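You operate a simulated robot arm through the tools that you are given. There is no shell and no other tool. Be economical: measure what you need, move in short steps, check, and stop when the job is done.

You run a simulated robot arm. Do the job below in one go: nothing can be reset, and whatever is moved stays where it is left.

JOB
Find the red brush and brush the dust off the straw hat.
Fine: it is in one of the three upper wide drawers; put it back and shut them, fingers clear; leave the hat where it lies; harm nothing. What is to be rubbed or washed off counts as gone when no trace of it is left.

Only the result counts: the job must be done as asked and must still hold three seconds after the hand-in. Knocking over, shifting, dropping, spilling or breaking anything else fails it.

ROBOT AND FRAMES
A 7-joint arm with a two-finger parallel gripper on a trunk, on a base that drives. Base frame: it is fixed to the floor where the robot stands at the start and does not move with it; the origin is under the middle of the robot, x ahead of it, y to its left, z up. Readings come in mm, degrees, newtons and seconds.
Its first joint turns from -166.0 to 166.0 degrees. Places, roughly: red brush [3750, 750, 1000]; second wide drawer [3800, 700, 900]; straw hat [3250, 500, 750]; third wide drawer [3800, 700, 800]; top wide drawer [3800, 700, 1000]. Payload 3.43 kg.
Tool frame: the origin (TCP) lies between the finger pads and is the grasp point; the fingertips stand 34 mm ahead of it; z points along the fingers, y is the line along which they close. Largest opening 128 mm; finger width 24, thickness 12; the body of the gripper, 48 by 130 mm, starts 96 mm behind the TCP.
Orientation is that of the tool frame in the base frame, as a unit quaternion [x, y, z, w]. With the fingers straight down and closing along the base's y, the tool's x points along the base's -x, its y along +y and its z along -z.

CONTROLS
- The arm moves only by the tool step_arm. Its argument "increments" is a list that holds one entry, the list of rows, each a list of 7 numbers: the shift along the base's x, y, z in mm, then the turn, a rotation vector about the base's x, y, z in degrees, then the finger opening in mm, from 0 to 128. In form: [[[tx, ty, tz, ax, ay, az, jaw], ...]]. A call has 1 to 12 rows; each row shifts and turns the commanded pose from where the row before left it. Rows are played at 5 a second. More than 50 mm and 8.6 degrees between two rows, or a gripper value outside its range, and nothing of the call is played. Where a pose cannot be reached the arm comes as near as it can. A force on the tool above 60 N (or 10 N above the force at the start of the call, whichever is more), or a blocked arm, ends the call early, and 0.2 s more pass. The fingers move at their own pace (about 153 mm/s each) and stop on an object; they squeeze with about 25 N. The grip force told is the motor's: it shows also when the fingers shut on nothing. Time passes only in rows, and 0.2 s behind the last, so rows that do not move let the fingers close. It gives the time, the measured TCP pose, the force on the tool (base axes), the opening and the grip force at its end, in the units of the frame above (readings bear some noise), with the torque about the TCP (base axes, N m) and any sound that the robot's microphone picked up.
- Cameras (640 x 400 px; columns grow to the right, rows downward): "scene" is now at [204.6, 237.8, 1386.6]; the picture's right is [0.04, -1.00, -0.00], its down [-0.37, -0.02, -0.93] and it looks along [0.93, 0.04, -0.37] (base axes); focal length 292 px, centre (320, 200). "wrist" rides on the gripper at [76, -11, -160] in the tool frame; the picture's right is [0.15, 0.99, 0.00], its down [-0.88, 0.13, -0.46] and it looks along [-0.45, 0.07, 0.89] (tool axes); focal length 234 px, centre (320, 200). There is no depth. A picture from a camera that has moved, and an enlarged one, comes with that camera's place and axes in the base frame and with its lens.
- camera(camera): a new picture of that camera. No time passes.
- roll_base(legs): drives the robot by 1 to 6 legs, each [ahead, turn to the left] in mm and degrees, along the robot's own axes; the way and the turn of a leg run together, so that a leg with both is an arc; at most 1500 mm and 180 degrees a leg. The arm and the cameras ride along, it lands a little off, and it stops where it bumps. It gives what a move gives.
- head_to(pan, tilt): turns the head with the scene camera to pan (to the left, within 120 degrees either way) and tilt (down, from -29 to 69), counted from straight ahead of the robot. It gives what a move gives.
- close_up(camera, box): a new picture of the part [left, top, right, bottom] of that camera's present view, enlarged. No time passes.
- hand_in(): hands the job in; it is judged then, once.

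Go step by step. Nothing tells you exact positions but the pictures and the camera data: compare them with the known pose of the tool, close in by small moves and look again before you grip or let go. The budget is 120 turns and 82 pictures, counting those below and the enlarged ones. Unless the task says otherwise, let go and move clear before handing in.

The tools are called after "Emit:" by a JSON object that holds its "method" and its "body". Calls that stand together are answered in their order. step_arm: Moves the arm, as the interface text tells. Its arguments: {"type":"object","properties":{"increments":{"type":"array"}},"required":["increments"]} The other tools are called the same way: roll_base (legs) drives the base; head_to (pan, tilt) turns the head that bears the scene camera; camera (camera) takes a picture; close_up (camera, box) takes an enlarged picture of a part of a camera's view; hand_in () hands the job in.

At the start:

```text
time_s: 0.0
ee_pos: [538.9, 212.7, 1066.5]
ee_rot: [0.0, 1.0, 0.001, -0.001]
ft_force: [0.0, 0.7, -0.4]
torque: [-0.03, -0.02, -0.04]
width: 128.0
grip_force: 0.0
robot x, y, heading: [4.4, 4.8, -0.1]
head pan, tilt: [2.4, 21.2]
```

scene: 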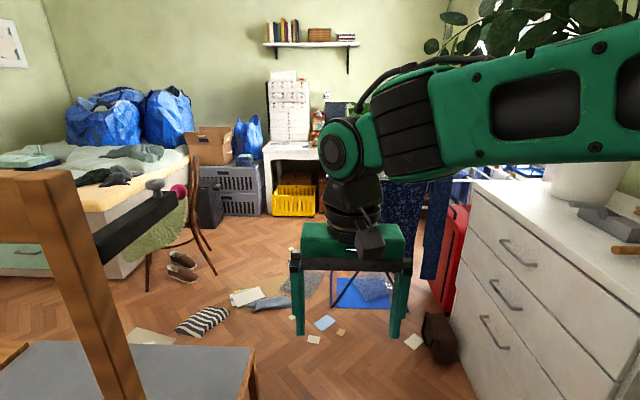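
wrist: 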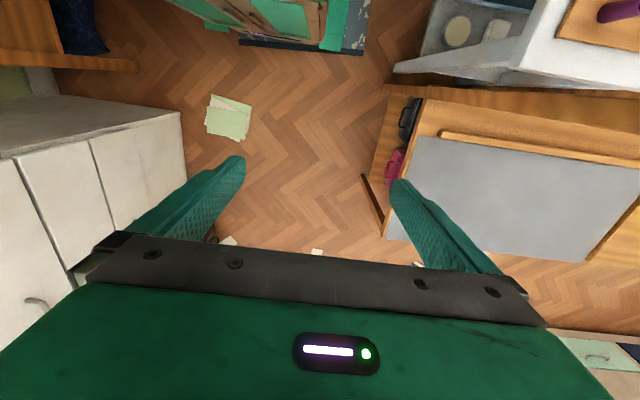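

I see a cluttered room. The white table with a drawer unit at the far end, around column 290, seems to be the place, so I look closer at it and at the route.

Emit:
{"method": "close_up", "body": {"camera": "scene", "box": [220, 60, 400, 220]}}

Emit:
{"method": "close_up", "body": {"camera": "scene", "box": [80, 200, 480, 400]}}

```text
2.50 times, centred on (310, 140) of scene
camera zoom: at [204.6, 237.8, 1386.6], right [0.04, -1.0, 0.0], down [-0.37, -0.02, -0.93], along [0.93, 0.04, -0.37], focal length 731 px, centre (345, 350)
```

zoom: 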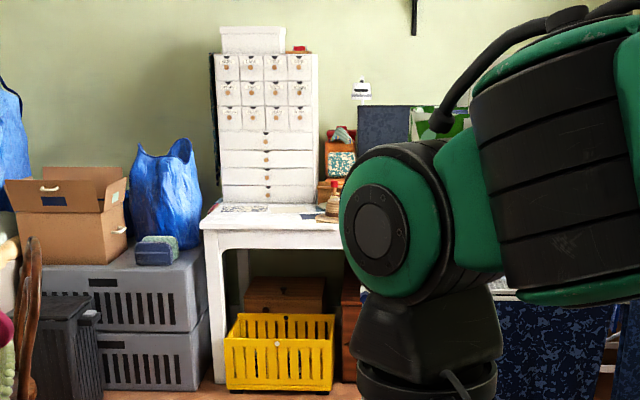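

```text
1.60 times, centred on (280, 300) of scene
camera zoom: at [204.6, 237.8, 1386.6], right [0.04, -1.0, 0.0], down [-0.37, -0.02, -0.93], along [0.93, 0.04, -0.37], focal length 468 px, centre (384, 40)
```

zoom: 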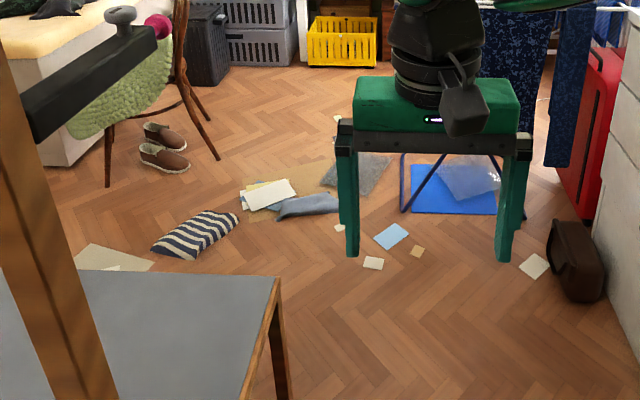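

What looked like a green bench is my own gripper. The table with the wide drawers is at about x 3000 to 3700, with a drying rack on the right and cloths and papers on the floor. I look down to check the route.

Emit:
{"method": "head_to", "body": {"pan": 15, "tilt": 40}}

Emit:
{"method": "camera", "body": {"camera": "scene"}}

```text
time_s: 0.8
ee_pos: [525.9, 211.8, 1072.5]
ee_rot: [0.0, 1.0, -0.001, 0.006]
ft_force: [-0.6, 0.7, -0.5]
torque: [-0.04, 0.03, 0.0]
width: 128.0
grip_force: 0.0
robot x, y, heading: [0.4, -1.2, 0.1]
head pan, tilt: [15.0, 40.0]
```

```text
77 pictures are left
camera scene: at [193.5, 255.9, 1357.4], right [0.26, -0.97, 0.0], down [-0.63, -0.17, -0.76], along [0.73, 0.2, -0.65], focal length 292 px, centre (320, 200)
```

scene: 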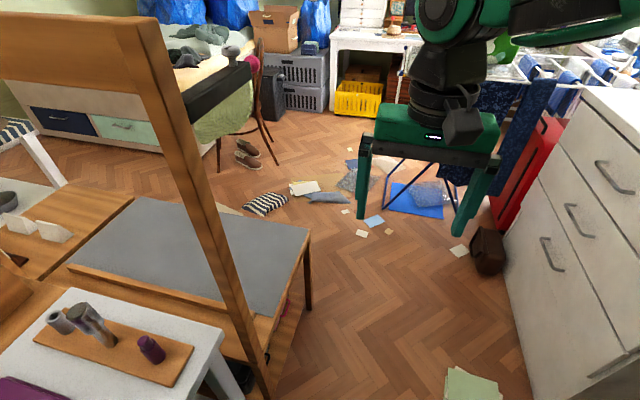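

The floor ahead is open. There is furniture at y>500 on the left, and the rack and dresser are on the right. I drive forward with a slight left turn, then look again.

Emit:
{"method": "roll_base", "body": {"legs": [[900, 8]]}}

Emit:
{"method": "head_to", "body": {"pan": 15, "tilt": 40}}

Emit:
{"method": "camera", "body": {"camera": "scene"}}

```text
time_s: 5.6
ee_pos: [1389.7, 344.5, 1072.3]
ee_rot: [-0.069, 0.998, 0.0, 0.006]
ft_force: [0.0, 0.3, -0.1]
torque: [-0.01, -0.01, 0.0]
width: 128.1
grip_force: 0.0
robot x, y, heading: [899.4, 60.9, 7.6]
head pan, tilt: [15.0, 40.0]
```

```text
time_s: 6.2
ee_pos: [1375.5, 343.0, 1079.1]
ee_rot: [-0.068, 0.998, 0.0, 0.012]
ft_force: [-0.4, -0.5, 1.6]
torque: [0.0, 0.0, 0.0]
width: 127.8
grip_force: 0.1
robot x, y, heading: [899.9, 62.0, 7.8]
head pan, tilt: [15.0, 40.0]
```

```text
76 pictures are left
camera scene: at [1054.3, 341.5, 1357.3], right [0.39, -0.92, 0.0], down [-0.6, -0.25, -0.76], along [0.7, 0.3, -0.65], focal length 292 px, centre (320, 200)
```

scene: 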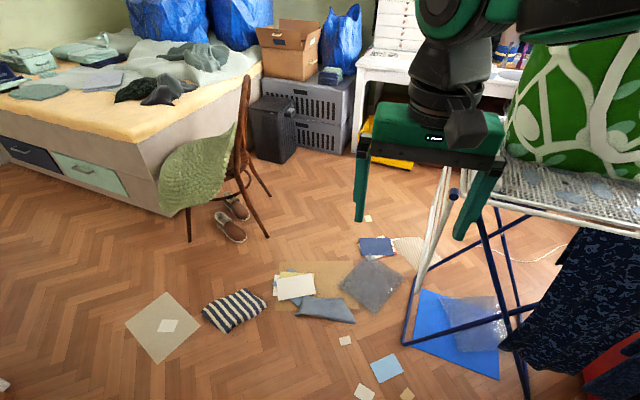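

The objects near the right are an ironing board with its feet at y≈222, and flat papers and cloths lie on the floor. I go round the table corner on the left and pass the ironing board at y≈550.

Emit:
{"method": "roll_base", "body": {"legs": [[250, 0], [0, 34], [650, 0], [0, -36]]}}

Emit:
{"method": "head_to", "body": {"pan": 0, "tilt": 30}}

Emit:
{"method": "camera", "body": {"camera": "scene"}}

```text
time_s: 12.3
ee_pos: [1767.2, 858.4, 1048.9]
ee_rot: [-0.352, 0.936, 0.023, -0.021]
ft_force: [-6.8, 1.3, 1.1]
torque: [-0.15, -0.78, -0.04]
width: 128.0
grip_force: 0.1
robot x, y, heading: [1460.6, 361.9, 37.6]
head pan, tilt: [15.0, 40.0]
stopped in leg 3: the robot was blocked; the commanded pose is now the measured one
```

```text
time_s: 13.1
ee_pos: [1768.3, 858.4, 1052.2]
ee_rot: [-0.349, 0.936, 0.024, -0.02]
ft_force: [0.2, 0.3, 0.4]
torque: [0.02, -0.03, 0.0]
width: 128.1
grip_force: 0.1
robot x, y, heading: [1460.7, 360.8, 37.6]
head pan, tilt: [0.0, 30.0]
```

```text
75 pictures are left
camera scene: at [1417.5, 674.7, 1378.1], right [0.61, -0.79, 0.03], down [-0.37, -0.32, -0.87], along [0.7, 0.52, -0.48], focal length 292 px, centre (320, 200)
```

scene: 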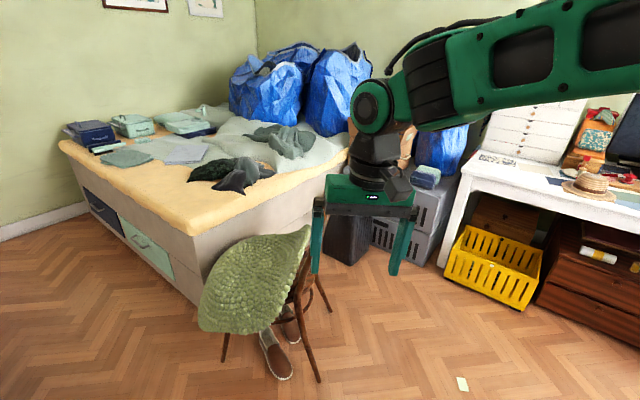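

The robot was stopped and is slightly tilted, so I look down to see what it touched.

Emit:
{"method": "head_to", "body": {"pan": -20, "tilt": 65}}

Emit:
{"method": "camera", "body": {"camera": "scene"}}

```text
time_s: 14.1
ee_pos: [1768.5, 858.0, 1051.3]
ee_rot: [-0.35, 0.936, 0.025, -0.021]
ft_force: [-0.1, -0.5, -0.3]
torque: [0.0, -0.01, -0.03]
width: 127.9
grip_force: 0.1
robot x, y, heading: [1461.2, 366.3, 37.1]
head pan, tilt: [-20.0, 65.0]
```

```text
74 pictures are left
camera scene: at [1406.2, 637.5, 1330.7], right [0.3, -0.95, 0.02], down [-0.85, -0.28, -0.45], along [0.43, 0.12, -0.89], focal length 292 px, centre (320, 200)
```

scene: 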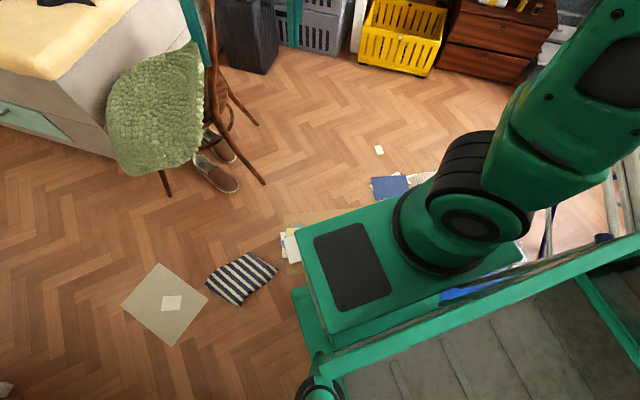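

The cart is long and its right side seems to be at the ironing board's foot. I back off along the same line and look at the board.

Emit:
{"method": "roll_base", "body": {"legs": [[-250, 0]]}}

Emit:
{"method": "head_to", "body": {"pan": -20, "tilt": 55}}

Emit:
{"method": "camera", "body": {"camera": "scene"}}

```text
time_s: 15.9
ee_pos: [1574.6, 705.6, 1048.6]
ee_rot: [-0.351, 0.936, 0.023, -0.021]
ft_force: [0.8, 0.3, 0.2]
torque: [0.0, 0.02, 0.02]
width: 127.9
grip_force: 0.1
robot x, y, heading: [1260.2, 212.1, 37.4]
head pan, tilt: [-20.0, 65.0]
```

```text
time_s: 16.6
ee_pos: [1563.1, 698.4, 1054.1]
ee_rot: [-0.35, 0.936, 0.024, -0.016]
ft_force: [0.4, 1.0, 0.8]
torque: [0.01, 0.01, -0.01]
width: 127.9
grip_force: 0.0
robot x, y, heading: [1263.1, 211.7, 37.3]
head pan, tilt: [-20.0, 55.0]
```

```text
73 pictures are left
camera scene: at [1275.5, 484.0, 1336.8], right [0.3, -0.95, 0.0], down [-0.79, -0.25, -0.56], along [0.54, 0.16, -0.83], focal length 292 px, centre (320, 200)
```

scene: 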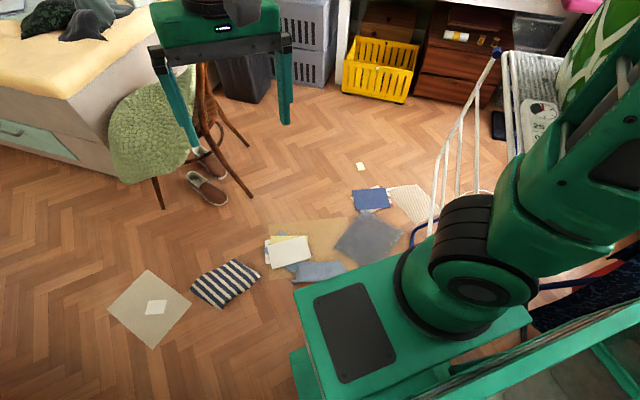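

The floor items look undisturbed and the robot is level again, so the ironing board's foot was the likely obstacle. I take a wider arc to the left.

Emit:
{"method": "roll_base", "body": {"legs": [[0, 10], [450, 25]]}}

Emit:
{"method": "head_to", "body": {"pan": -70, "tilt": 50}}

Emit:
{"method": "camera", "body": {"camera": "scene"}}

```text
time_s: 20.2
ee_pos: [1447.3, 1176.8, 1054.2]
ee_rot: [-0.62, 0.784, 0.018, -0.023]
ft_force: [0.8, -0.6, -0.6]
torque: [0.02, -0.05, -0.01]
width: 128.2
grip_force: 0.1
robot x, y, heading: [1481.9, 608.5, 73.2]
head pan, tilt: [-20.0, 55.0]
```

```text
time_s: 21.4
ee_pos: [1443.5, 1165.1, 1060.4]
ee_rot: [-0.621, 0.784, 0.022, -0.017]
ft_force: [0.0, 0.7, 0.8]
torque: [0.0, -0.01, -0.04]
width: 127.9
grip_force: 0.0
robot x, y, heading: [1483.3, 604.3, 72.8]
head pan, tilt: [-70.0, 50.0]
```

```text
72 pictures are left
camera scene: at [1373.0, 778.7, 1343.9], right [0.05, -1.0, 0.01], down [-0.77, -0.05, -0.64], along [0.64, 0.02, -0.77], focal length 292 px, centre (320, 200)
```

scene: 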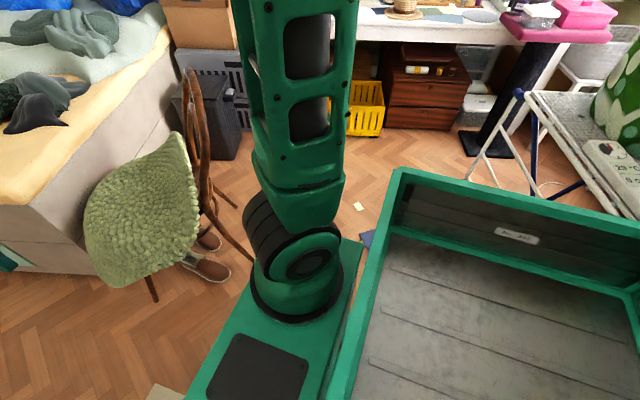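

The robot is long, with a tray behind the trunk, so a turn in place here could swing it into the table. I back up slightly on an arc, then go forward on right-turning arcs past the gap.

Emit:
{"method": "roll_base", "body": {"legs": [[-200, -20], [250, -25], [250, -28]]}}

Emit:
{"method": "head_to", "body": {"pan": 0, "tilt": 35}}

Emit:
{"method": "camera", "body": {"camera": "scene"}}

```text
time_s: 26.0
ee_pos: [2352.5, 854.1, 1061.2]
ee_rot: [-0.032, 0.999, 0.028, 0.0]
ft_force: [0.1, -1.1, 0.9]
torque: [-0.03, 0.03, -0.04]
width: 127.9
grip_force: 0.1
robot x, y, heading: [1825.3, 653.9, -0.0]
head pan, tilt: [-70.0, 50.0]
```

```text
time_s: 27.4
ee_pos: [2338.8, 854.2, 1069.1]
ee_rot: [-0.033, 0.999, 0.027, 0.006]
ft_force: [0.8, -0.5, -0.2]
torque: [0.0, -0.02, 0.0]
width: 128.0
grip_force: 0.0
robot x, y, heading: [1827.4, 652.4, 0.1]
head pan, tilt: [0.0, 35.0]
```

```text
71 pictures are left
camera scene: at [2027.2, 886.4, 1364.8], right [0.0, -1.0, 0.0], down [-0.58, 0.0, -0.81], along [0.81, 0.0, -0.58], focal length 292 px, centre (320, 200)
```

scene: 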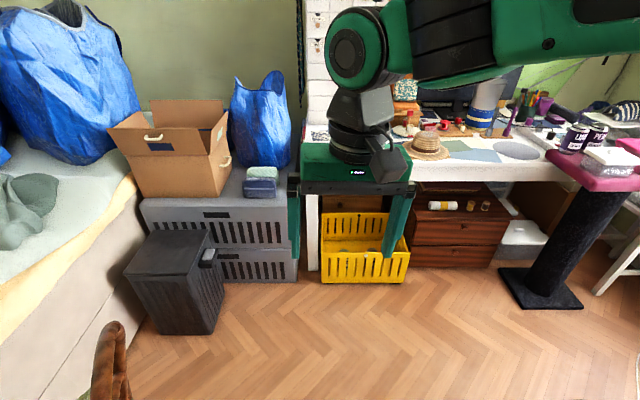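

Now I have a clear view of the table: the straw hat is at about (3260, 380), with the drawer unit behind my gripper. I drive ahead 650 mm and look at both.

Emit:
{"method": "roll_base", "body": {"legs": [[650, -2]]}}

Emit:
{"method": "head_to", "body": {"pan": -10, "tilt": 25}}

Emit:
{"method": "camera", "body": {"camera": "scene"}}

Emit:
{"method": "camera", "body": {"camera": "wrist"}}

```text
time_s: 31.1
ee_pos: [3008.6, 832.2, 1067.7]
ee_rot: [-0.02, 0.999, 0.027, 0.006]
ft_force: [0.2, 0.8, 0.1]
torque: [0.03, 0.02, -0.01]
width: 128.0
grip_force: 0.1
robot x, y, heading: [2493.0, 641.8, -1.2]
head pan, tilt: [0.0, 35.0]
```

```text
time_s: 31.9
ee_pos: [2995.2, 831.6, 1075.1]
ee_rot: [-0.02, 0.999, 0.027, 0.013]
ft_force: [0.5, 0.0, -1.0]
torque: [-0.04, 0.0, -0.02]
width: 128.1
grip_force: 0.0
robot x, y, heading: [2493.4, 645.7, -1.2]
head pan, tilt: [-10.0, 25.0]
```

```text
70 pictures are left
camera scene: at [2700.2, 857.8, 1380.5], right [-0.2, -0.98, 0.0], down [-0.43, 0.08, -0.9], along [0.88, -0.18, -0.44], focal length 292 px, centre (320, 200)
```

scene: 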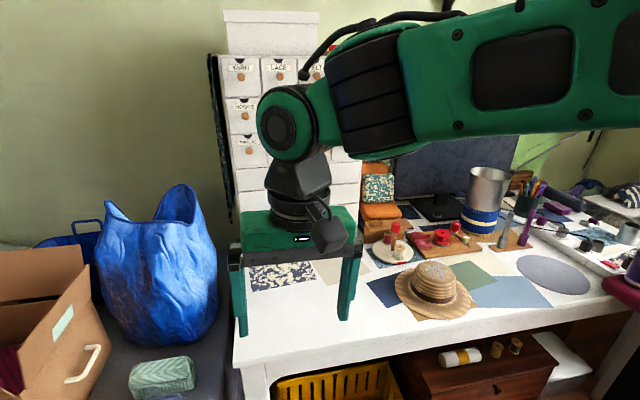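

```text
69 pictures are left
camera wrist: at [2916.9, 810.8, 1229.7], right [-0.19, 0.98, 0.05], down [0.86, 0.14, 0.49], along [0.47, 0.13, -0.87], focal length 234 px, centre (320, 200)
```

wrist: 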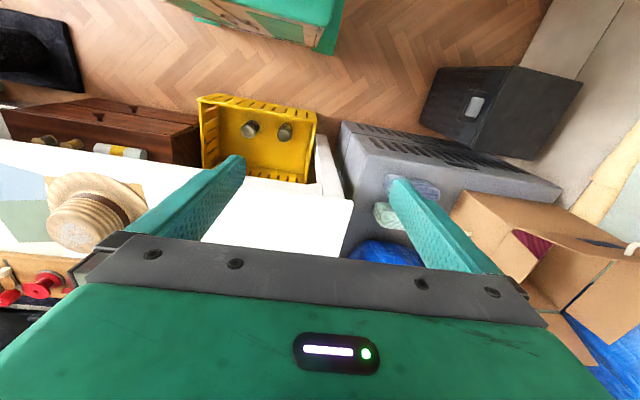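

The drawers are hidden behind the arm. I turn the tool to point forward while moving it aside to the right.

Emit:
{"method": "step_arm", "body": {"increments": [[[10, -25, 8, 0, -8.2, 0, 128], [10, -25, 8, 0, -8.2, 0, 128], [10, -25, 8, 0, -8.2, 0, 128], [10, -25, 8, 0, -8.2, 0, 128], [10, -25, 8, 0, -8.2, 0, 128], [10, -25, 8, 0, -8.2, 0, 128], [10, -25, 8, 0, -8.2, 0, 128], [10, -25, 8, 0, -8.2, 0, 128], [10, -25, 8, 0, -8.2, 0, 128], [10, -25, 8, 0, -8.2, 0, 128], [10, -25, 8, 0, -8.2, 0, 128]]]}}

Emit:
{"method": "camera", "body": {"camera": "scene"}}

Emit:
{"method": "camera", "body": {"camera": "wrist"}}

```text
time_s: 34.3
ee_pos: [3195.1, 604.8, 1231.1]
ee_rot: [-0.035, 0.696, 0.006, 0.717]
ft_force: [-0.3, -0.3, -0.3]
torque: [0.02, 0.03, -0.01]
width: 127.9
grip_force: 0.1
out of reach, approached as far as the arm can: row 7, 8, 9, 10, 11
robot x, y, heading: [2493.5, 643.2, -1.3]
head pan, tilt: [-10.0, 25.0]
```

```text
68 pictures are left
camera scene: at [2699.3, 858.1, 1380.6], right [-0.2, -0.98, 0.0], down [-0.43, 0.08, -0.9], along [0.88, -0.18, -0.43], focal length 292 px, centre (320, 200)
```

scene: 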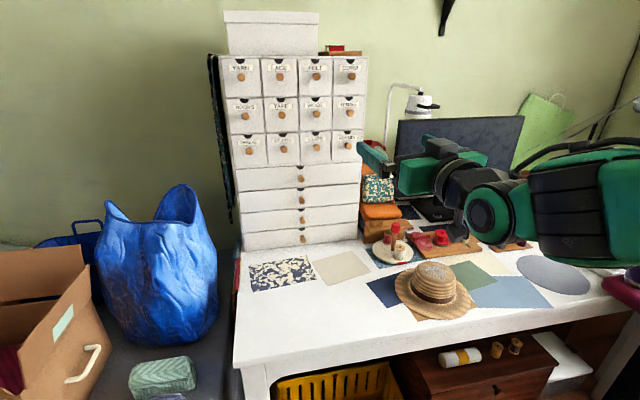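

```text
67 pictures are left
camera wrist: at [3038.8, 583.0, 1151.3], right [-0.05, 0.98, -0.19], down [-0.49, 0.14, 0.86], along [0.87, 0.13, 0.47], focal length 234 px, centre (320, 200)
```

wrist: 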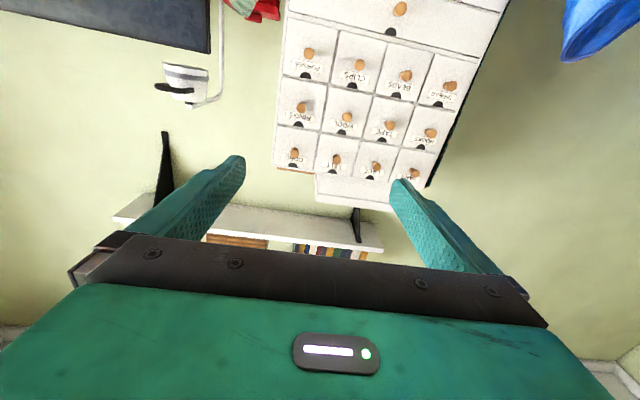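

The unit has four wide drawers, each with a round wooden knob. I zoom in to measure the knobs and the hat.

Emit:
{"method": "close_up", "body": {"camera": "scene", "box": [210, 150, 370, 250]}}

Emit:
{"method": "close_up", "body": {"camera": "scene", "box": [340, 220, 500, 320]}}

```text
4.00 times, centred on (290, 200) of scene
camera zoom: at [2699.3, 858.1, 1380.6], right [-0.2, -0.98, 0.0], down [-0.43, 0.08, -0.9], along [0.88, -0.18, -0.43], focal length 1170 px, centre (440, 200)
```

zoom: 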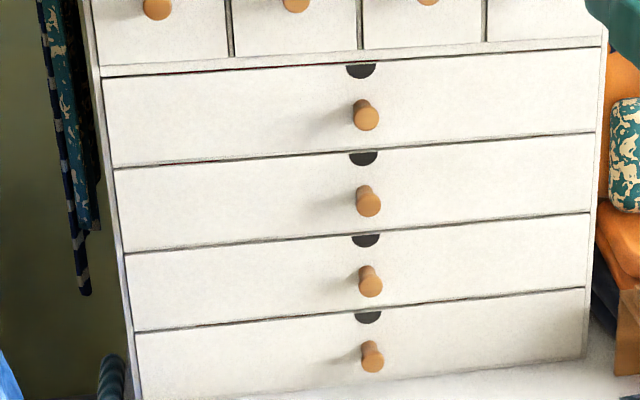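

```text
4.00 times, centred on (420, 270) of scene
camera zoom: at [2699.3, 858.1, 1380.6], right [-0.2, -0.98, 0.0], down [-0.43, 0.08, -0.9], along [0.88, -0.18, -0.43], focal length 1170 px, centre (-80, -80)
```

zoom: 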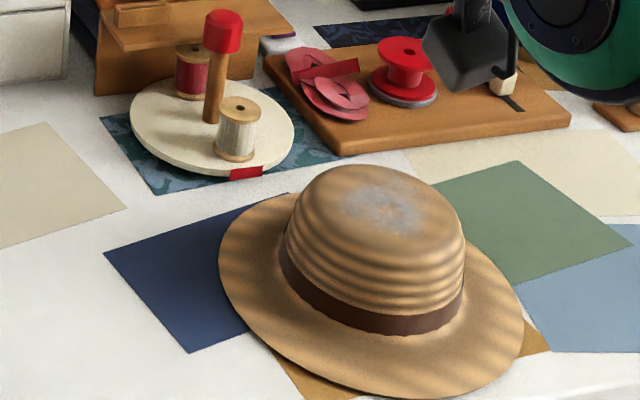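

The knobs sit at about x=3555, y=744 and z=1043/967/892/818, and the dust is on the hat's crown. I want the base about 100 mm closer, so I check the clearance at the front first.

Emit:
{"method": "head_to", "body": {"pan": -15, "tilt": 69}}

Emit:
{"method": "camera", "body": {"camera": "scene"}}

```text
time_s: 35.4
ee_pos: [3195.1, 604.9, 1232.0]
ee_rot: [-0.033, 0.697, 0.004, 0.716]
ft_force: [-0.4, 0.4, 0.8]
torque: [0.0, -0.01, 0.03]
width: 128.0
grip_force: 0.1
robot x, y, heading: [2490.6, 646.3, -1.6]
head pan, tilt: [-15.0, 68.8]
```

```text
64 pictures are left
camera scene: at [2662.7, 860.3, 1321.6], right [-0.28, -0.96, 0.0], down [-0.9, 0.26, -0.35], along [0.34, -0.1, -0.94], focal length 292 px, centre (320, 200)
```

scene: 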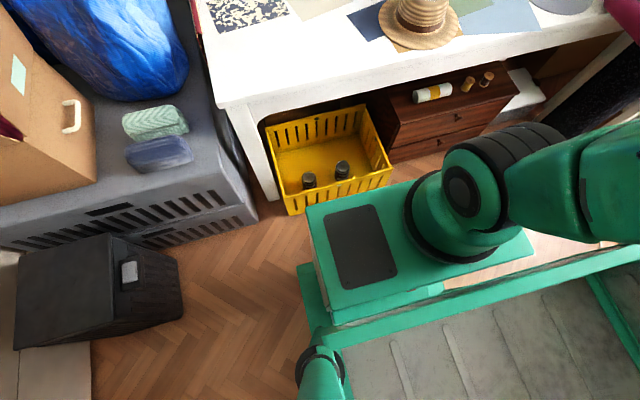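

The front of the body reaches only about x=2850 and the crate starts at about 3105. I advance 120 mm safely and then start moving the hand toward the top knob.

Emit:
{"method": "roll_base", "body": {"legs": [[120, 1.5]]}}

Emit:
{"method": "head_to", "body": {"pan": -5, "tilt": 25}}

Emit:
{"method": "step_arm", "body": {"increments": [[[0, 25, 0, 0, 0, 0, 128], [0, 25, -30, 0, 0, 0, 100], [0, 25, -40, 0, 0, 0, 80], [0, 25, -40, 0, 0, 0, 70], [0, 30, -40, 0, 0, 0, 70], [0, 0, 0, 0, 0, 0, 70]]]}}

Emit:
{"method": "camera", "body": {"camera": "wrist"}}

Emit:
{"method": "camera", "body": {"camera": "scene"}}

```text
time_s: 36.6
ee_pos: [3320.2, 621.3, 1231.3]
ee_rot: [-0.041, 0.697, 0.013, 0.716]
ft_force: [0.4, -0.8, 0.2]
torque: [0.01, 0.01, -0.01]
width: 128.0
grip_force: 0.1
robot x, y, heading: [2620.6, 643.1, -0.0]
head pan, tilt: [-15.0, 68.8]
```

```text
time_s: 37.7
ee_pos: [3304.3, 620.3, 1239.9]
ee_rot: [-0.043, 0.692, 0.014, 0.72]
ft_force: [-0.5, -0.1, -0.9]
torque: [0.02, 0.01, 0.01]
width: 128.1
grip_force: 0.0
robot x, y, heading: [2617.1, 642.0, -0.0]
head pan, tilt: [-5.0, 25.0]
```

```text
time_s: 38.9
ee_pos: [3282.0, 865.1, 1138.9]
ee_rot: [-0.078, 0.713, 0.158, 0.678]
ft_force: [-0.4, 1.2, -0.3]
torque: [-0.02, 0.02, -0.21]
width: 69.9
grip_force: 0.1
out of reach, approached as far as the arm can: row 1, 2, 3, 4, 5
robot x, y, heading: [2615.4, 646.0, 0.3]
head pan, tilt: [-5.0, 25.0]
stopped in row 5: the arm was blocked; the commanded pose is now the measured one
```

```text
63 pictures are left
camera wrist: at [3130.5, 810.8, 1065.7], right [-0.33, 0.94, -0.03], down [-0.41, -0.12, 0.9], along [0.85, 0.31, 0.43], focal length 234 px, centre (320, 200)
```

wrist: 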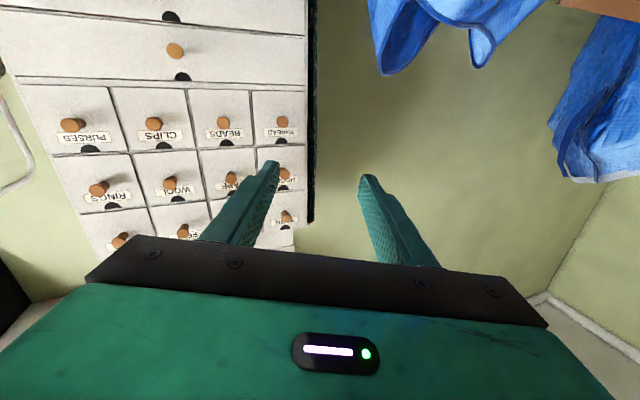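

```text
62 pictures are left
camera scene: at [2817.9, 869.5, 1380.5], right [-0.09, -1.0, 0.0], down [-0.43, 0.04, -0.9], along [0.9, -0.08, -0.43], focal length 292 px, centre (320, 200)
```

scene: 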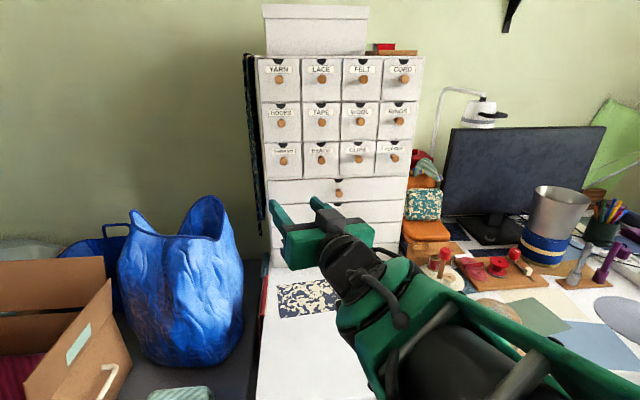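

The arm got cramped close in, and the tool swung to the left. I stretch it outward and straighten it toward the top drawer's knob.

Emit:
{"method": "step_arm", "body": {"increments": [[[30, 0, 0, 0, 0, 0, 70], [30, -10, 0, 0, 0, -3, 70], [30, -20, 0, 0, 0, -4, 70], [25, -30, -20, 0, 0, -4, 70], [15, -30, -26, 0, 0, -4.4, 70], [10, -31, -50, 0, 0, -4, 70], [0, 0, 0, 0, 0, 0, 70]]]}}

Emit:
{"method": "camera", "body": {"camera": "wrist"}}

Emit:
{"method": "camera", "body": {"camera": "scene"}}

```text
refused: row 6 steps farther than a row can; nothing moved
```

```text
61 pictures are left
camera wrist: at [3130.5, 810.8, 1065.7], right [-0.33, 0.94, -0.03], down [-0.41, -0.12, 0.9], along [0.85, 0.31, 0.43], focal length 234 px, centre (320, 200)
```

wrist: 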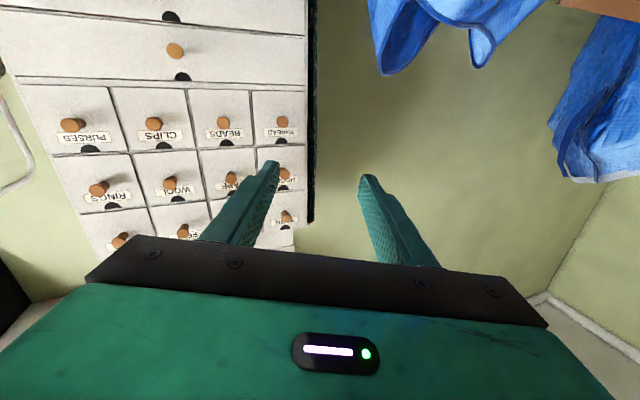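

```text
60 pictures are left
camera scene: at [2817.9, 869.5, 1380.5], right [-0.09, -1.0, 0.0], down [-0.43, 0.04, -0.9], along [0.9, -0.08, -0.43], focal length 292 px, centre (320, 200)
```

scene: 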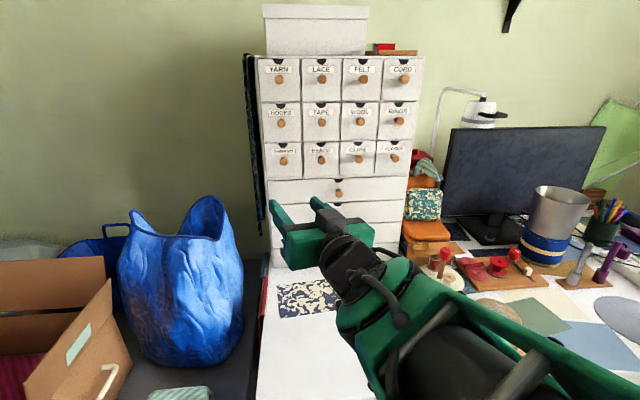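

One row was too long and was refused. I resend it with smaller steps.

Emit:
{"method": "step_arm", "body": {"increments": [[[30, 0, 0, 0, 0, 0, 70], [30, -10, 0, 0, 0, -3, 70], [30, -20, 0, 0, 0, -4, 70], [25, -30, -20, 0, 0, -4, 70], [15, -30, -26, 0, 0, -4.4, 70], [10, -31, -25, 0, 0, -4, 70], [0, 0, -25, 0, 0, 0, 70], [0, 0, 0, 0, 0, 0, 70]]]}}

Emit:
{"method": "camera", "body": {"camera": "scene"}}

```text
time_s: 39.6
ee_pos: [3295.6, 910.0, 1146.2]
ee_rot: [-0.105, 0.704, 0.172, 0.681]
ft_force: [1.2, 0.4, 0.5]
torque: [0.0, -0.07, -0.12]
width: 69.9
grip_force: 0.2
robot x, y, heading: [2615.8, 643.4, -0.0]
head pan, tilt: [-5.0, 25.0]
stopped in row 3: the arm was blocked; the commanded pose is now the measured one
```

```text
59 pictures are left
camera scene: at [2819.5, 870.8, 1381.9], right [-0.08, -1.0, 0.0], down [-0.42, 0.03, -0.91], along [0.91, -0.07, -0.42], focal length 292 px, centre (320, 200)
```

scene: 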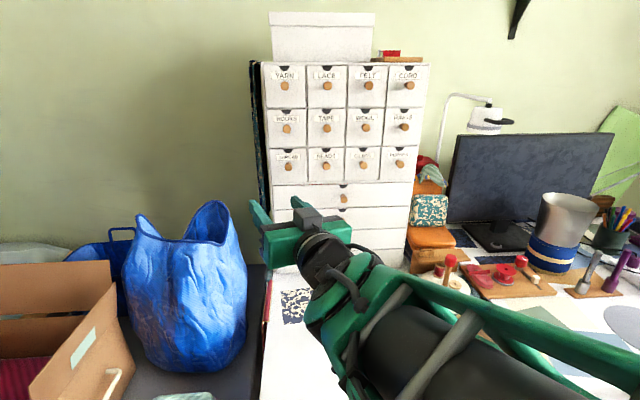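

The arm is still blocked and appears folded next to the trunk. I retreat up and to the right, back towards the free posture.

Emit:
{"method": "step_arm", "body": {"increments": [[[0, -20, 15, 0, 0, -2, 70], [5, -30, 20, 0, 0, -3, 70], [5, -40, 20, 0, 0, -4, 70], [5, -40, 20, 0, 0, -4, 70], [5, -40, 20, 0, 0, -3, 70], [0, 0, 0, 0, 0, 0, 70]]]}}

Emit:
{"method": "camera", "body": {"camera": "scene"}}

```text
time_s: 41.0
ee_pos: [3316.0, 737.1, 1242.4]
ee_rot: [-0.005, 0.713, 0.074, 0.698]
ft_force: [-0.8, -0.3, 0.0]
torque: [0.0, -0.01, 0.01]
width: 70.2
grip_force: 0.0
robot x, y, heading: [2613.0, 642.5, 0.1]
head pan, tilt: [-5.0, 25.0]
```

```text
58 pictures are left
camera scene: at [2819.0, 869.4, 1380.5], right [-0.09, -1.0, 0.0], down [-0.43, 0.04, -0.9], along [0.9, -0.08, -0.43], focal length 292 px, centre (320, 200)
```

scene: 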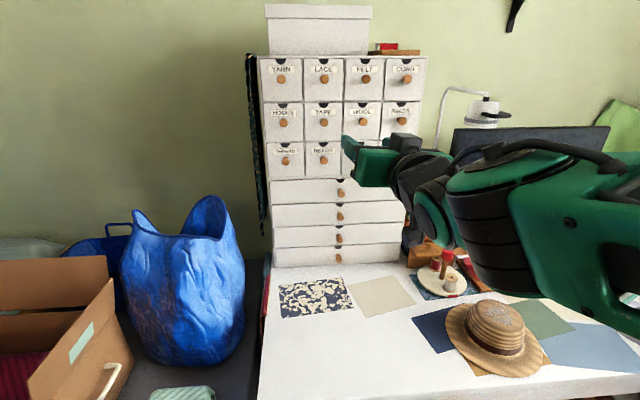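

Free again. Now I extend forward first and then lower to the top knob's height, staying clear of the drawer fronts.

Emit:
{"method": "step_arm", "body": {"increments": [[[30, 0, 0, 0, 0, -2, 70], [30, 0, 0, 0, 0, -2, 70], [30, 0, -10, 0, 0, -2, 70], [20, 0, -30, 0, 0, 0, 70], [0, 0, -40, 0, 0, 0, 70], [0, 3, -40, 0, 0, 0, 70], [0, 3, -40, 0, 0, 0, 70], [0, 3, -35, 0, 0, 0, 70], [0, 0, 0, 0, 0, 0, 70]]]}}

Emit:
{"method": "camera", "body": {"camera": "scene"}}

Emit:
{"method": "camera", "body": {"camera": "wrist"}}

```text
time_s: 43.0
ee_pos: [3426.1, 746.5, 1047.1]
ee_rot: [0.033, 0.712, 0.038, 0.7]
ft_force: [-0.7, -0.3, -0.5]
torque: [0.03, -0.03, 0.01]
width: 70.0
grip_force: 0.0
robot x, y, heading: [2616.5, 643.8, 0.2]
head pan, tilt: [-5.0, 25.0]
```

```text
57 pictures are left
camera scene: at [2819.2, 869.4, 1380.5], right [-0.09, -1.0, 0.0], down [-0.43, 0.04, -0.9], along [0.9, -0.08, -0.43], focal length 292 px, centre (320, 200)
```

scene: 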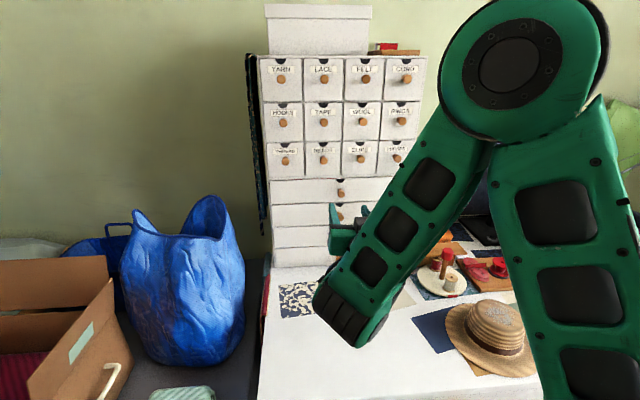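

```text
56 pictures are left
camera wrist: at [3266.4, 742.7, 972.4], right [-0.01, 1.0, -0.05], down [-0.44, 0.04, 0.9], along [0.9, 0.03, 0.44], focal length 234 px, centre (320, 200)
```

wrist: 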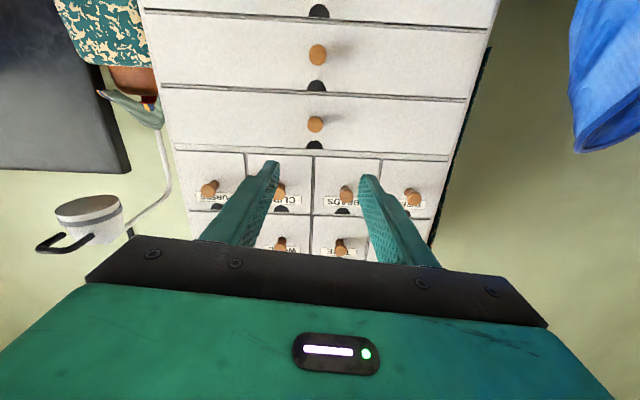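

Now the arm is in a good elbow-up posture. Comparing both cameras, the top wide knob is nearer x≈3600, z≈1022. I approach in part and check again.

Emit:
{"method": "step_arm", "body": {"increments": [[[20, -2, -10, 0, 0, 0, 70], [30, -2, -10, 0, 0, 0, 70], [30, 0, -5, 0, 0, 0, 70], [0, 0, 0, 0, 0, 0, 70]]]}}

Emit:
{"method": "camera", "body": {"camera": "wrist"}}

Emit:
{"method": "close_up", "body": {"camera": "scene", "box": [260, 150, 420, 250]}}

```text
time_s: 44.0
ee_pos: [3508.1, 742.7, 1021.6]
ee_rot: [0.032, 0.712, 0.039, 0.701]
ft_force: [1.1, -0.5, 0.4]
torque: [0.0, -0.01, -0.02]
width: 70.0
grip_force: 0.0
robot x, y, heading: [2614.5, 644.9, -0.0]
head pan, tilt: [-5.0, 25.0]
```

```text
55 pictures are left
camera wrist: at [3348.4, 738.9, 946.3], right [-0.01, 1.0, -0.05], down [-0.44, 0.04, 0.9], along [0.9, 0.03, 0.44], focal length 234 px, centre (320, 200)
```

wrist: 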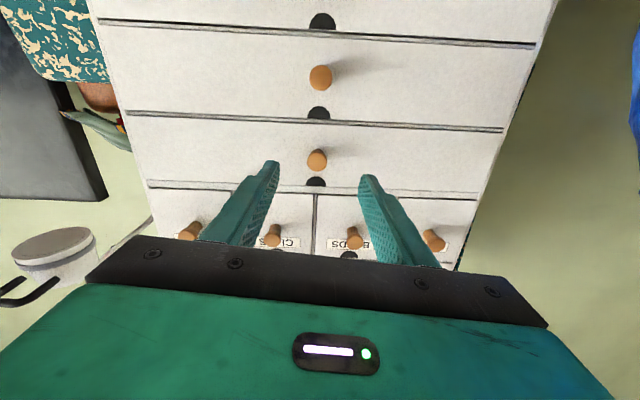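

```text
4.00 times, centred on (340, 200) of scene
camera zoom: at [2819.2, 869.4, 1380.5], right [-0.09, -1.0, 0.0], down [-0.43, 0.04, -0.9], along [0.9, -0.08, -0.43], focal length 1170 px, centre (240, 200)
```

zoom: 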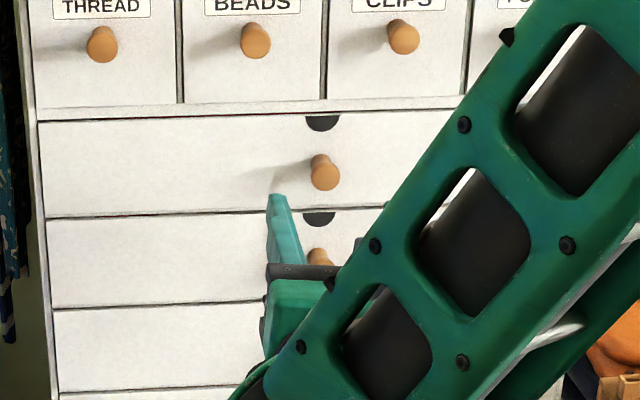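

Triangulating from the two wrist views puts the top knob at (3599, 741, 1020). I advance until the fingertips straddle it and close.

Emit:
{"method": "step_arm", "body": {"increments": [[[25, 0, 0, 0, 0, 0, 70], [25, -1, 0, 0, 0, 0, 70], [18, 0, 0, 0, 0, 0, 70], [0, 0, 0, 0, 0, 0, 70], [0, 0, 0, 0, 0, 0, 15], [0, 0, 0, 0, 0, 0, 15], [0, 0, 0, 0, 0, 0, 15]]]}}

Emit:
{"method": "camera", "body": {"camera": "wrist"}}

```text
time_s: 45.6
ee_pos: [3575.8, 740.7, 1021.5]
ee_rot: [0.033, 0.712, 0.036, 0.701]
ft_force: [0.4, -11.2, -0.3]
torque: [0.05, 0.01, -0.16]
width: 21.3
grip_force: 44.9
robot x, y, heading: [2617.7, 641.5, 0.1]
head pan, tilt: [-5.0, 25.0]
```

```text
53 pictures are left
camera wrist: at [3416.5, 736.9, 946.5], right [-0.01, 1.0, -0.05], down [-0.44, 0.04, 0.9], along [0.9, 0.03, 0.44], focal length 234 px, centre (320, 200)
```

wrist: 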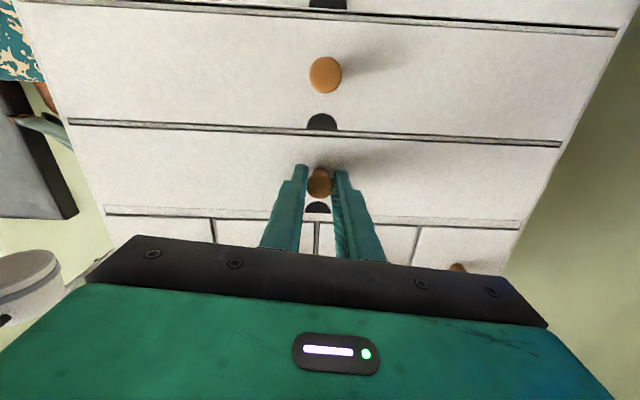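

The knob is held, with a width of 21 mm. I pull the top drawer out slowly.

Emit:
{"method": "step_arm", "body": {"increments": [[[-5, 1, 0, 0, 0, 0, 15], [-15, 0, 0, 0, 0, 0, 15], [-20, 0, 0, 0, 0, 0, 15], [-25, 0, 0, 0, 0, 0, 15], [-25, 0, 0, 0, 0, 0, 15], [-25, 0, 0, 0, 0, 0, 15], [-25, 0, 0, 0, 0, 0, 15], [-10, 0, 0, 0, 0, 0, 15], [0, 0, 0, 0, 0, 0, 15]]]}}

Emit:
{"method": "camera", "body": {"camera": "scene"}}

```text
time_s: 47.6
ee_pos: [3425.3, 739.9, 1021.7]
ee_rot: [0.033, 0.712, 0.038, 0.7]
ft_force: [-0.6, -30.1, -1.7]
torque: [0.15, 0.09, -0.31]
width: 21.2
grip_force: 45.3
robot x, y, heading: [2617.3, 640.7, 0.2]
head pan, tilt: [-5.0, 25.0]
```

```text
52 pictures are left
camera scene: at [2819.3, 868.1, 1380.7], right [-0.09, -1.0, 0.0], down [-0.43, 0.04, -0.9], along [0.9, -0.08, -0.44], focal length 292 px, centre (320, 200)
```

scene: 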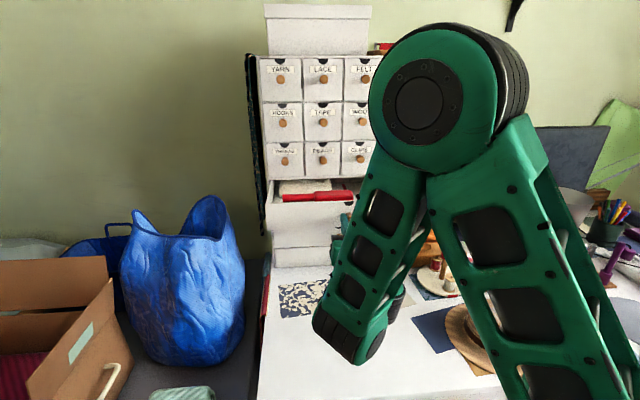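

A red object lies in the top drawer, running left to right, so I zoom in on it.

Emit:
{"method": "close_up", "body": {"camera": "scene", "box": [260, 160, 380, 235]}}

```text
5.33 times, centred on (320, 198) of scene
camera zoom: at [2819.3, 868.1, 1380.7], right [-0.09, -1.0, 0.0], down [-0.43, 0.04, -0.9], along [0.9, -0.08, -0.44], focal length 1559 px, centre (320, 213)
```

zoom: 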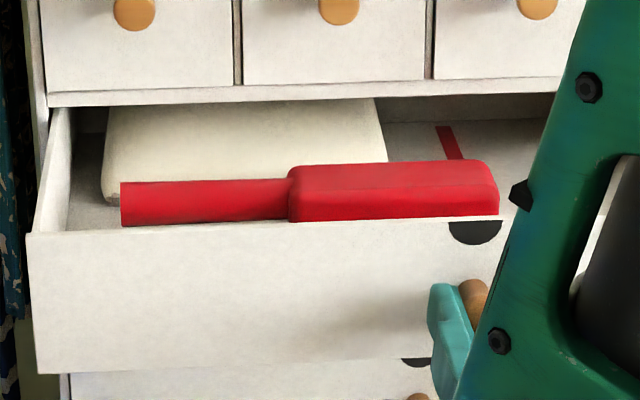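

The red brush lies in the top drawer with its handle towards +y. I open the drawer about 60 mm more so the gripper body will clear the knobs above, and relax the sideways force.

Emit:
{"method": "step_arm", "body": {"increments": [[[-5, -1.5, 0, 0, 0, 0, 15], [-20, 0, 0, 0, 0, 0, 15], [-20, 0, 0, 0, 0, 0, 15], [-15, 0, 0, 0, 0, 0, 15], [0, 0, 0, 0, 0, 0, 15]]]}}

Emit:
{"method": "close_up", "body": {"camera": "scene", "box": [240, 140, 400, 240]}}

```text
time_s: 48.4
ee_pos: [3399.5, 739.7, 1031.0]
ee_rot: [0.053, 0.709, 0.034, 0.702]
ft_force: [-0.5, -48.5, -53.4]
torque: [-0.07, 0.72, -0.64]
width: 21.2
grip_force: 44.5
out of reach, approached as far as the arm can: row 2, 3
robot x, y, heading: [2617.2, 641.2, 0.1]
head pan, tilt: [-5.0, 25.0]
stopped in row 3: the force on the tool passed its limit at 69 N (the readings are from after the stop); the commanded pose is now the measured one
```

```text
4.00 times, centred on (320, 190) of scene
camera zoom: at [2821.5, 867.8, 1380.5], right [-0.09, -1.0, 0.0], down [-0.43, 0.04, -0.9], along [0.9, -0.08, -0.44], focal length 1170 px, centre (320, 240)
```

zoom: 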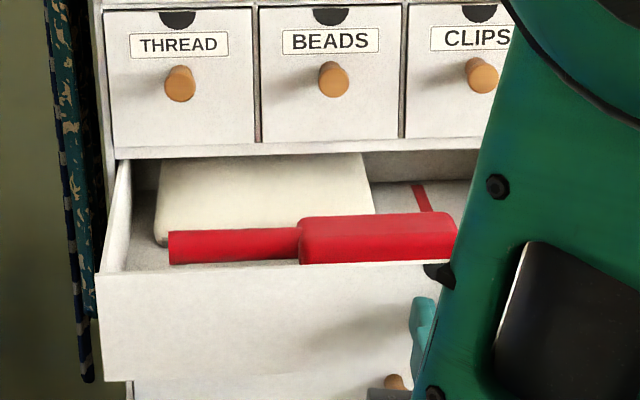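

The arm is at its inner limit, but the drawer is about 175 mm open, which is enough. I release the knob, back off slightly and rise.

Emit:
{"method": "step_arm", "body": {"increments": [[[0, 0, 0, 0, 0, 0, 40], [0, 0, 0, 0, 0, 0, 60], [0, 0, 0, 0, 0, 0, 60]]]}}

Emit:
{"method": "camera", "body": {"camera": "wrist"}}

```text
time_s: 49.2
ee_pos: [3396.5, 748.4, 1033.5]
ee_rot: [0.047, 0.708, 0.04, 0.704]
ft_force: [0.0, -0.4, 0.5]
torque: [0.04, -0.04, 0.0]
width: 59.9
grip_force: 0.0
robot x, y, heading: [2614.2, 640.2, 0.1]
head pan, tilt: [-5.0, 25.0]
```

```text
49 pictures are left
camera wrist: at [3237.4, 748.3, 957.2], right [0.01, 1.0, -0.02], down [-0.45, 0.02, 0.89], along [0.89, 0.0, 0.45], focal length 234 px, centre (320, 200)
```

wrist: 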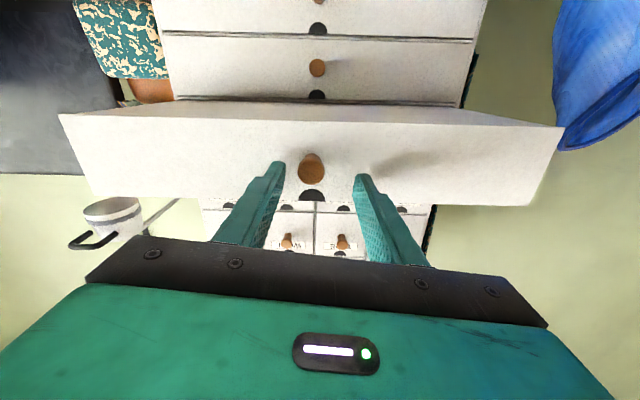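

The knob is free. I rise straight up and then pitch the tool down, leaving it 20° off vertical.

Emit:
{"method": "step_arm", "body": {"increments": [[[0, 0, 30, 0, 0, 0, 60], [0, 0, 45, 0, 0, 0, 60], [0, 0, 45, 0, 0, 0, 60], [0, 0, 40, 0, 7.5, 0, 60], [0, 0, 20, 0, 7.8, 0, 60], [0, 0, 0, 0, 7.8, 0, 60], [0, 0, 0, 0, 7.8, 0, 60], [0, 0, 0, 0, 7.8, 0, 60], [0, 0, 0, 0, 7.8, 0, 60], [0, 0, 0, 0, 7.8, 0, 60], [0, 0, 0, 0, 7.8, 0, 60], [0, 0, 0, 0, 7.8, 0, 60]]]}}

Emit:
{"method": "camera", "body": {"camera": "scene"}}

```text
time_s: 51.8
ee_pos: [3391.6, 740.3, 1212.3]
ee_rot: [0.048, 0.984, 0.004, 0.169]
ft_force: [-0.9, -0.7, 1.0]
torque: [0.02, -0.05, 0.01]
width: 60.0
grip_force: 0.0
robot x, y, heading: [2616.9, 642.2, 0.3]
head pan, tilt: [-5.0, 25.0]
```

```text
48 pictures are left
camera scene: at [2818.8, 869.3, 1380.6], right [-0.09, -1.0, 0.0], down [-0.43, 0.04, -0.9], along [0.9, -0.08, -0.43], focal length 292 px, centre (320, 200)
```

scene: 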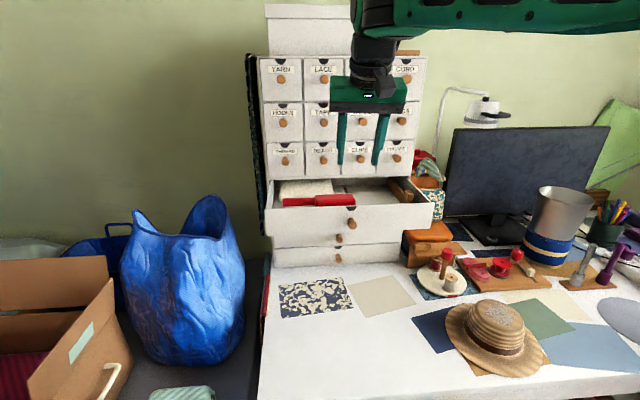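

The whole scene is visible now. I rotate about the tool axis so that the fingers close along x, and move over the brush handle, still high.

Emit:
{"method": "step_arm", "body": {"increments": [[[10, 11, 0, 2.73, 0, -7.73, 60], [10, 11, 0, 2.73, 0, -7.73, 60], [10, 11, 0, 2.73, 0, -7.73, 60], [10, 11, 0, 2.73, 0, -7.73, 60], [10, 11, 0, 2.73, 0, -7.73, 60], [10, 11, 0, 2.73, 0, -7.73, 60], [10, 11, 0, 2.73, 0, -7.73, 60], [10, 11, 0, 2.73, 0, -7.73, 60], [10, 11, 0, 2.73, 0, -7.73, 60], [10, 11, 0, 2.73, 0, -7.73, 60], [5, 10, 0, 2.73, 0, -7.73, 60], [0, 0, 0, 0, 0, 0, 60]]]}}

Emit:
{"method": "camera", "body": {"camera": "scene"}}

Emit:
{"method": "camera", "body": {"camera": "wrist"}}

```text
time_s: 54.4
ee_pos: [3495.9, 861.3, 1211.9]
ee_rot: [0.733, 0.661, 0.12, 0.111]
ft_force: [0.2, -0.6, 0.3]
torque: [-0.03, 0.02, -0.01]
width: 59.7
grip_force: 0.1
robot x, y, heading: [2617.3, 641.0, -0.0]
head pan, tilt: [-5.0, 25.0]
```

```text
47 pictures are left
camera scene: at [2819.3, 869.4, 1380.5], right [-0.09, -1.0, 0.0], down [-0.43, 0.04, -0.9], along [0.9, -0.08, -0.43], focal length 292 px, centre (320, 200)
```

scene: 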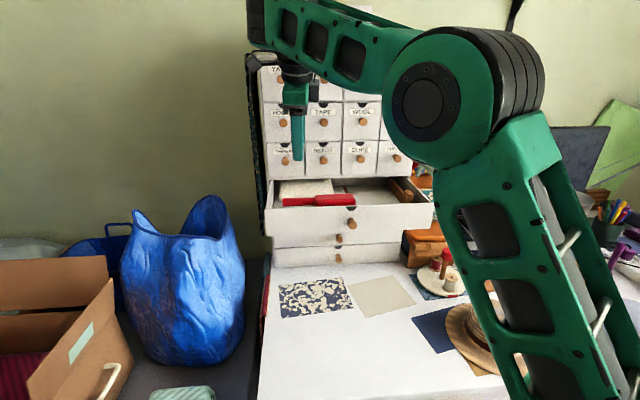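

```text
46 pictures are left
camera wrist: at [3442.5, 939.5, 1360.9], right [0.95, 0.04, 0.32], down [-0.11, -0.89, 0.45], along [0.31, -0.46, -0.83], focal length 234 px, centre (320, 200)
```

wrist: 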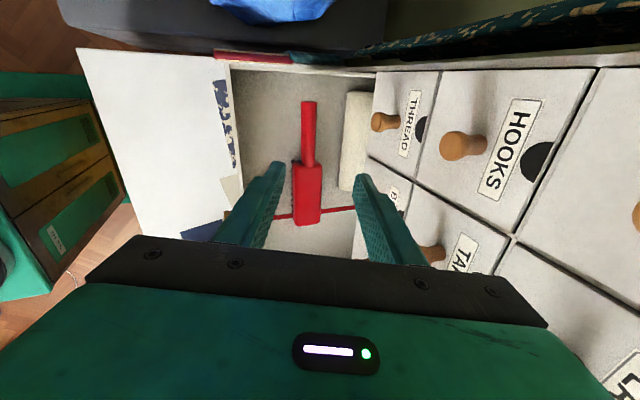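

The brush is clearly visible, with its handle centre at about (3543, 866, 1027). I move above it with the fingers at 50 mm, descend half way and check.

Emit:
{"method": "step_arm", "body": {"increments": [[[20, 3, 0, 0, 0, 0, 50], [20, 2, 0, 0, 0, 0, 50], [3, 0, -30, 0, 0, 0, 50], [0, 0, -40, 0, 0, 0, 50], [0, 0, -30, 0, 0, 0, 50], [0, 0, 0, 0, 0, 0, 50]]]}}

Emit:
{"method": "camera", "body": {"camera": "wrist"}}

Emit:
{"method": "close_up", "body": {"camera": "scene", "box": [240, 120, 400, 220]}}

```text
time_s: 55.8
ee_pos: [3539.3, 867.3, 1112.1]
ee_rot: [0.732, 0.661, 0.121, 0.111]
ft_force: [-0.1, 0.3, 0.3]
torque: [0.01, -0.01, 0.0]
width: 49.9
grip_force: 0.1
robot x, y, heading: [2614.3, 640.7, -0.2]
head pan, tilt: [-5.0, 25.0]
```

```text
45 pictures are left
camera wrist: at [3485.4, 945.6, 1260.6], right [0.95, 0.05, 0.32], down [-0.11, -0.89, 0.45], along [0.31, -0.46, -0.83], focal length 234 px, centre (320, 200)
```

wrist: 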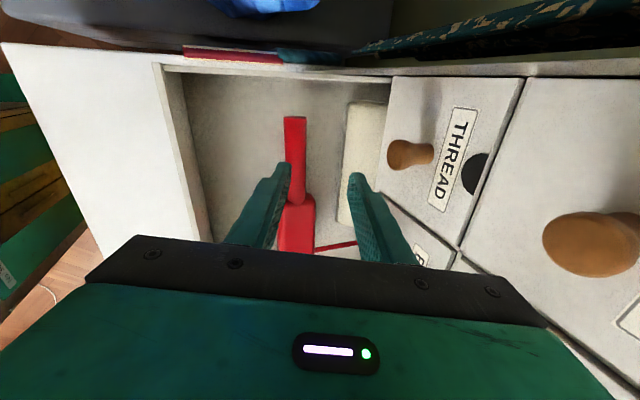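

```text
4.00 times, centred on (320, 170) of scene
camera zoom: at [2819.4, 869.4, 1380.5], right [-0.09, -1.0, 0.0], down [-0.43, 0.04, -0.9], along [0.9, -0.08, -0.43], focal length 1170 px, centre (320, 320)
```

zoom: 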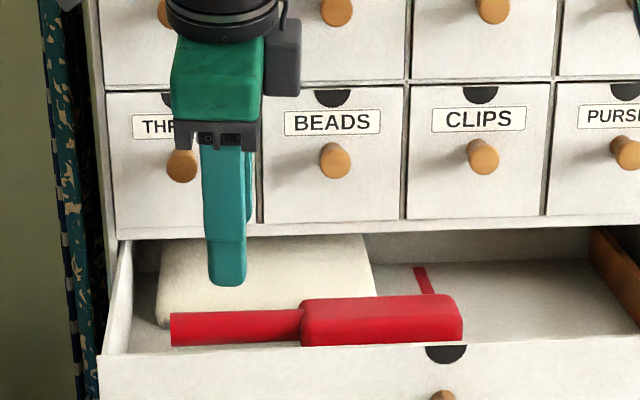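

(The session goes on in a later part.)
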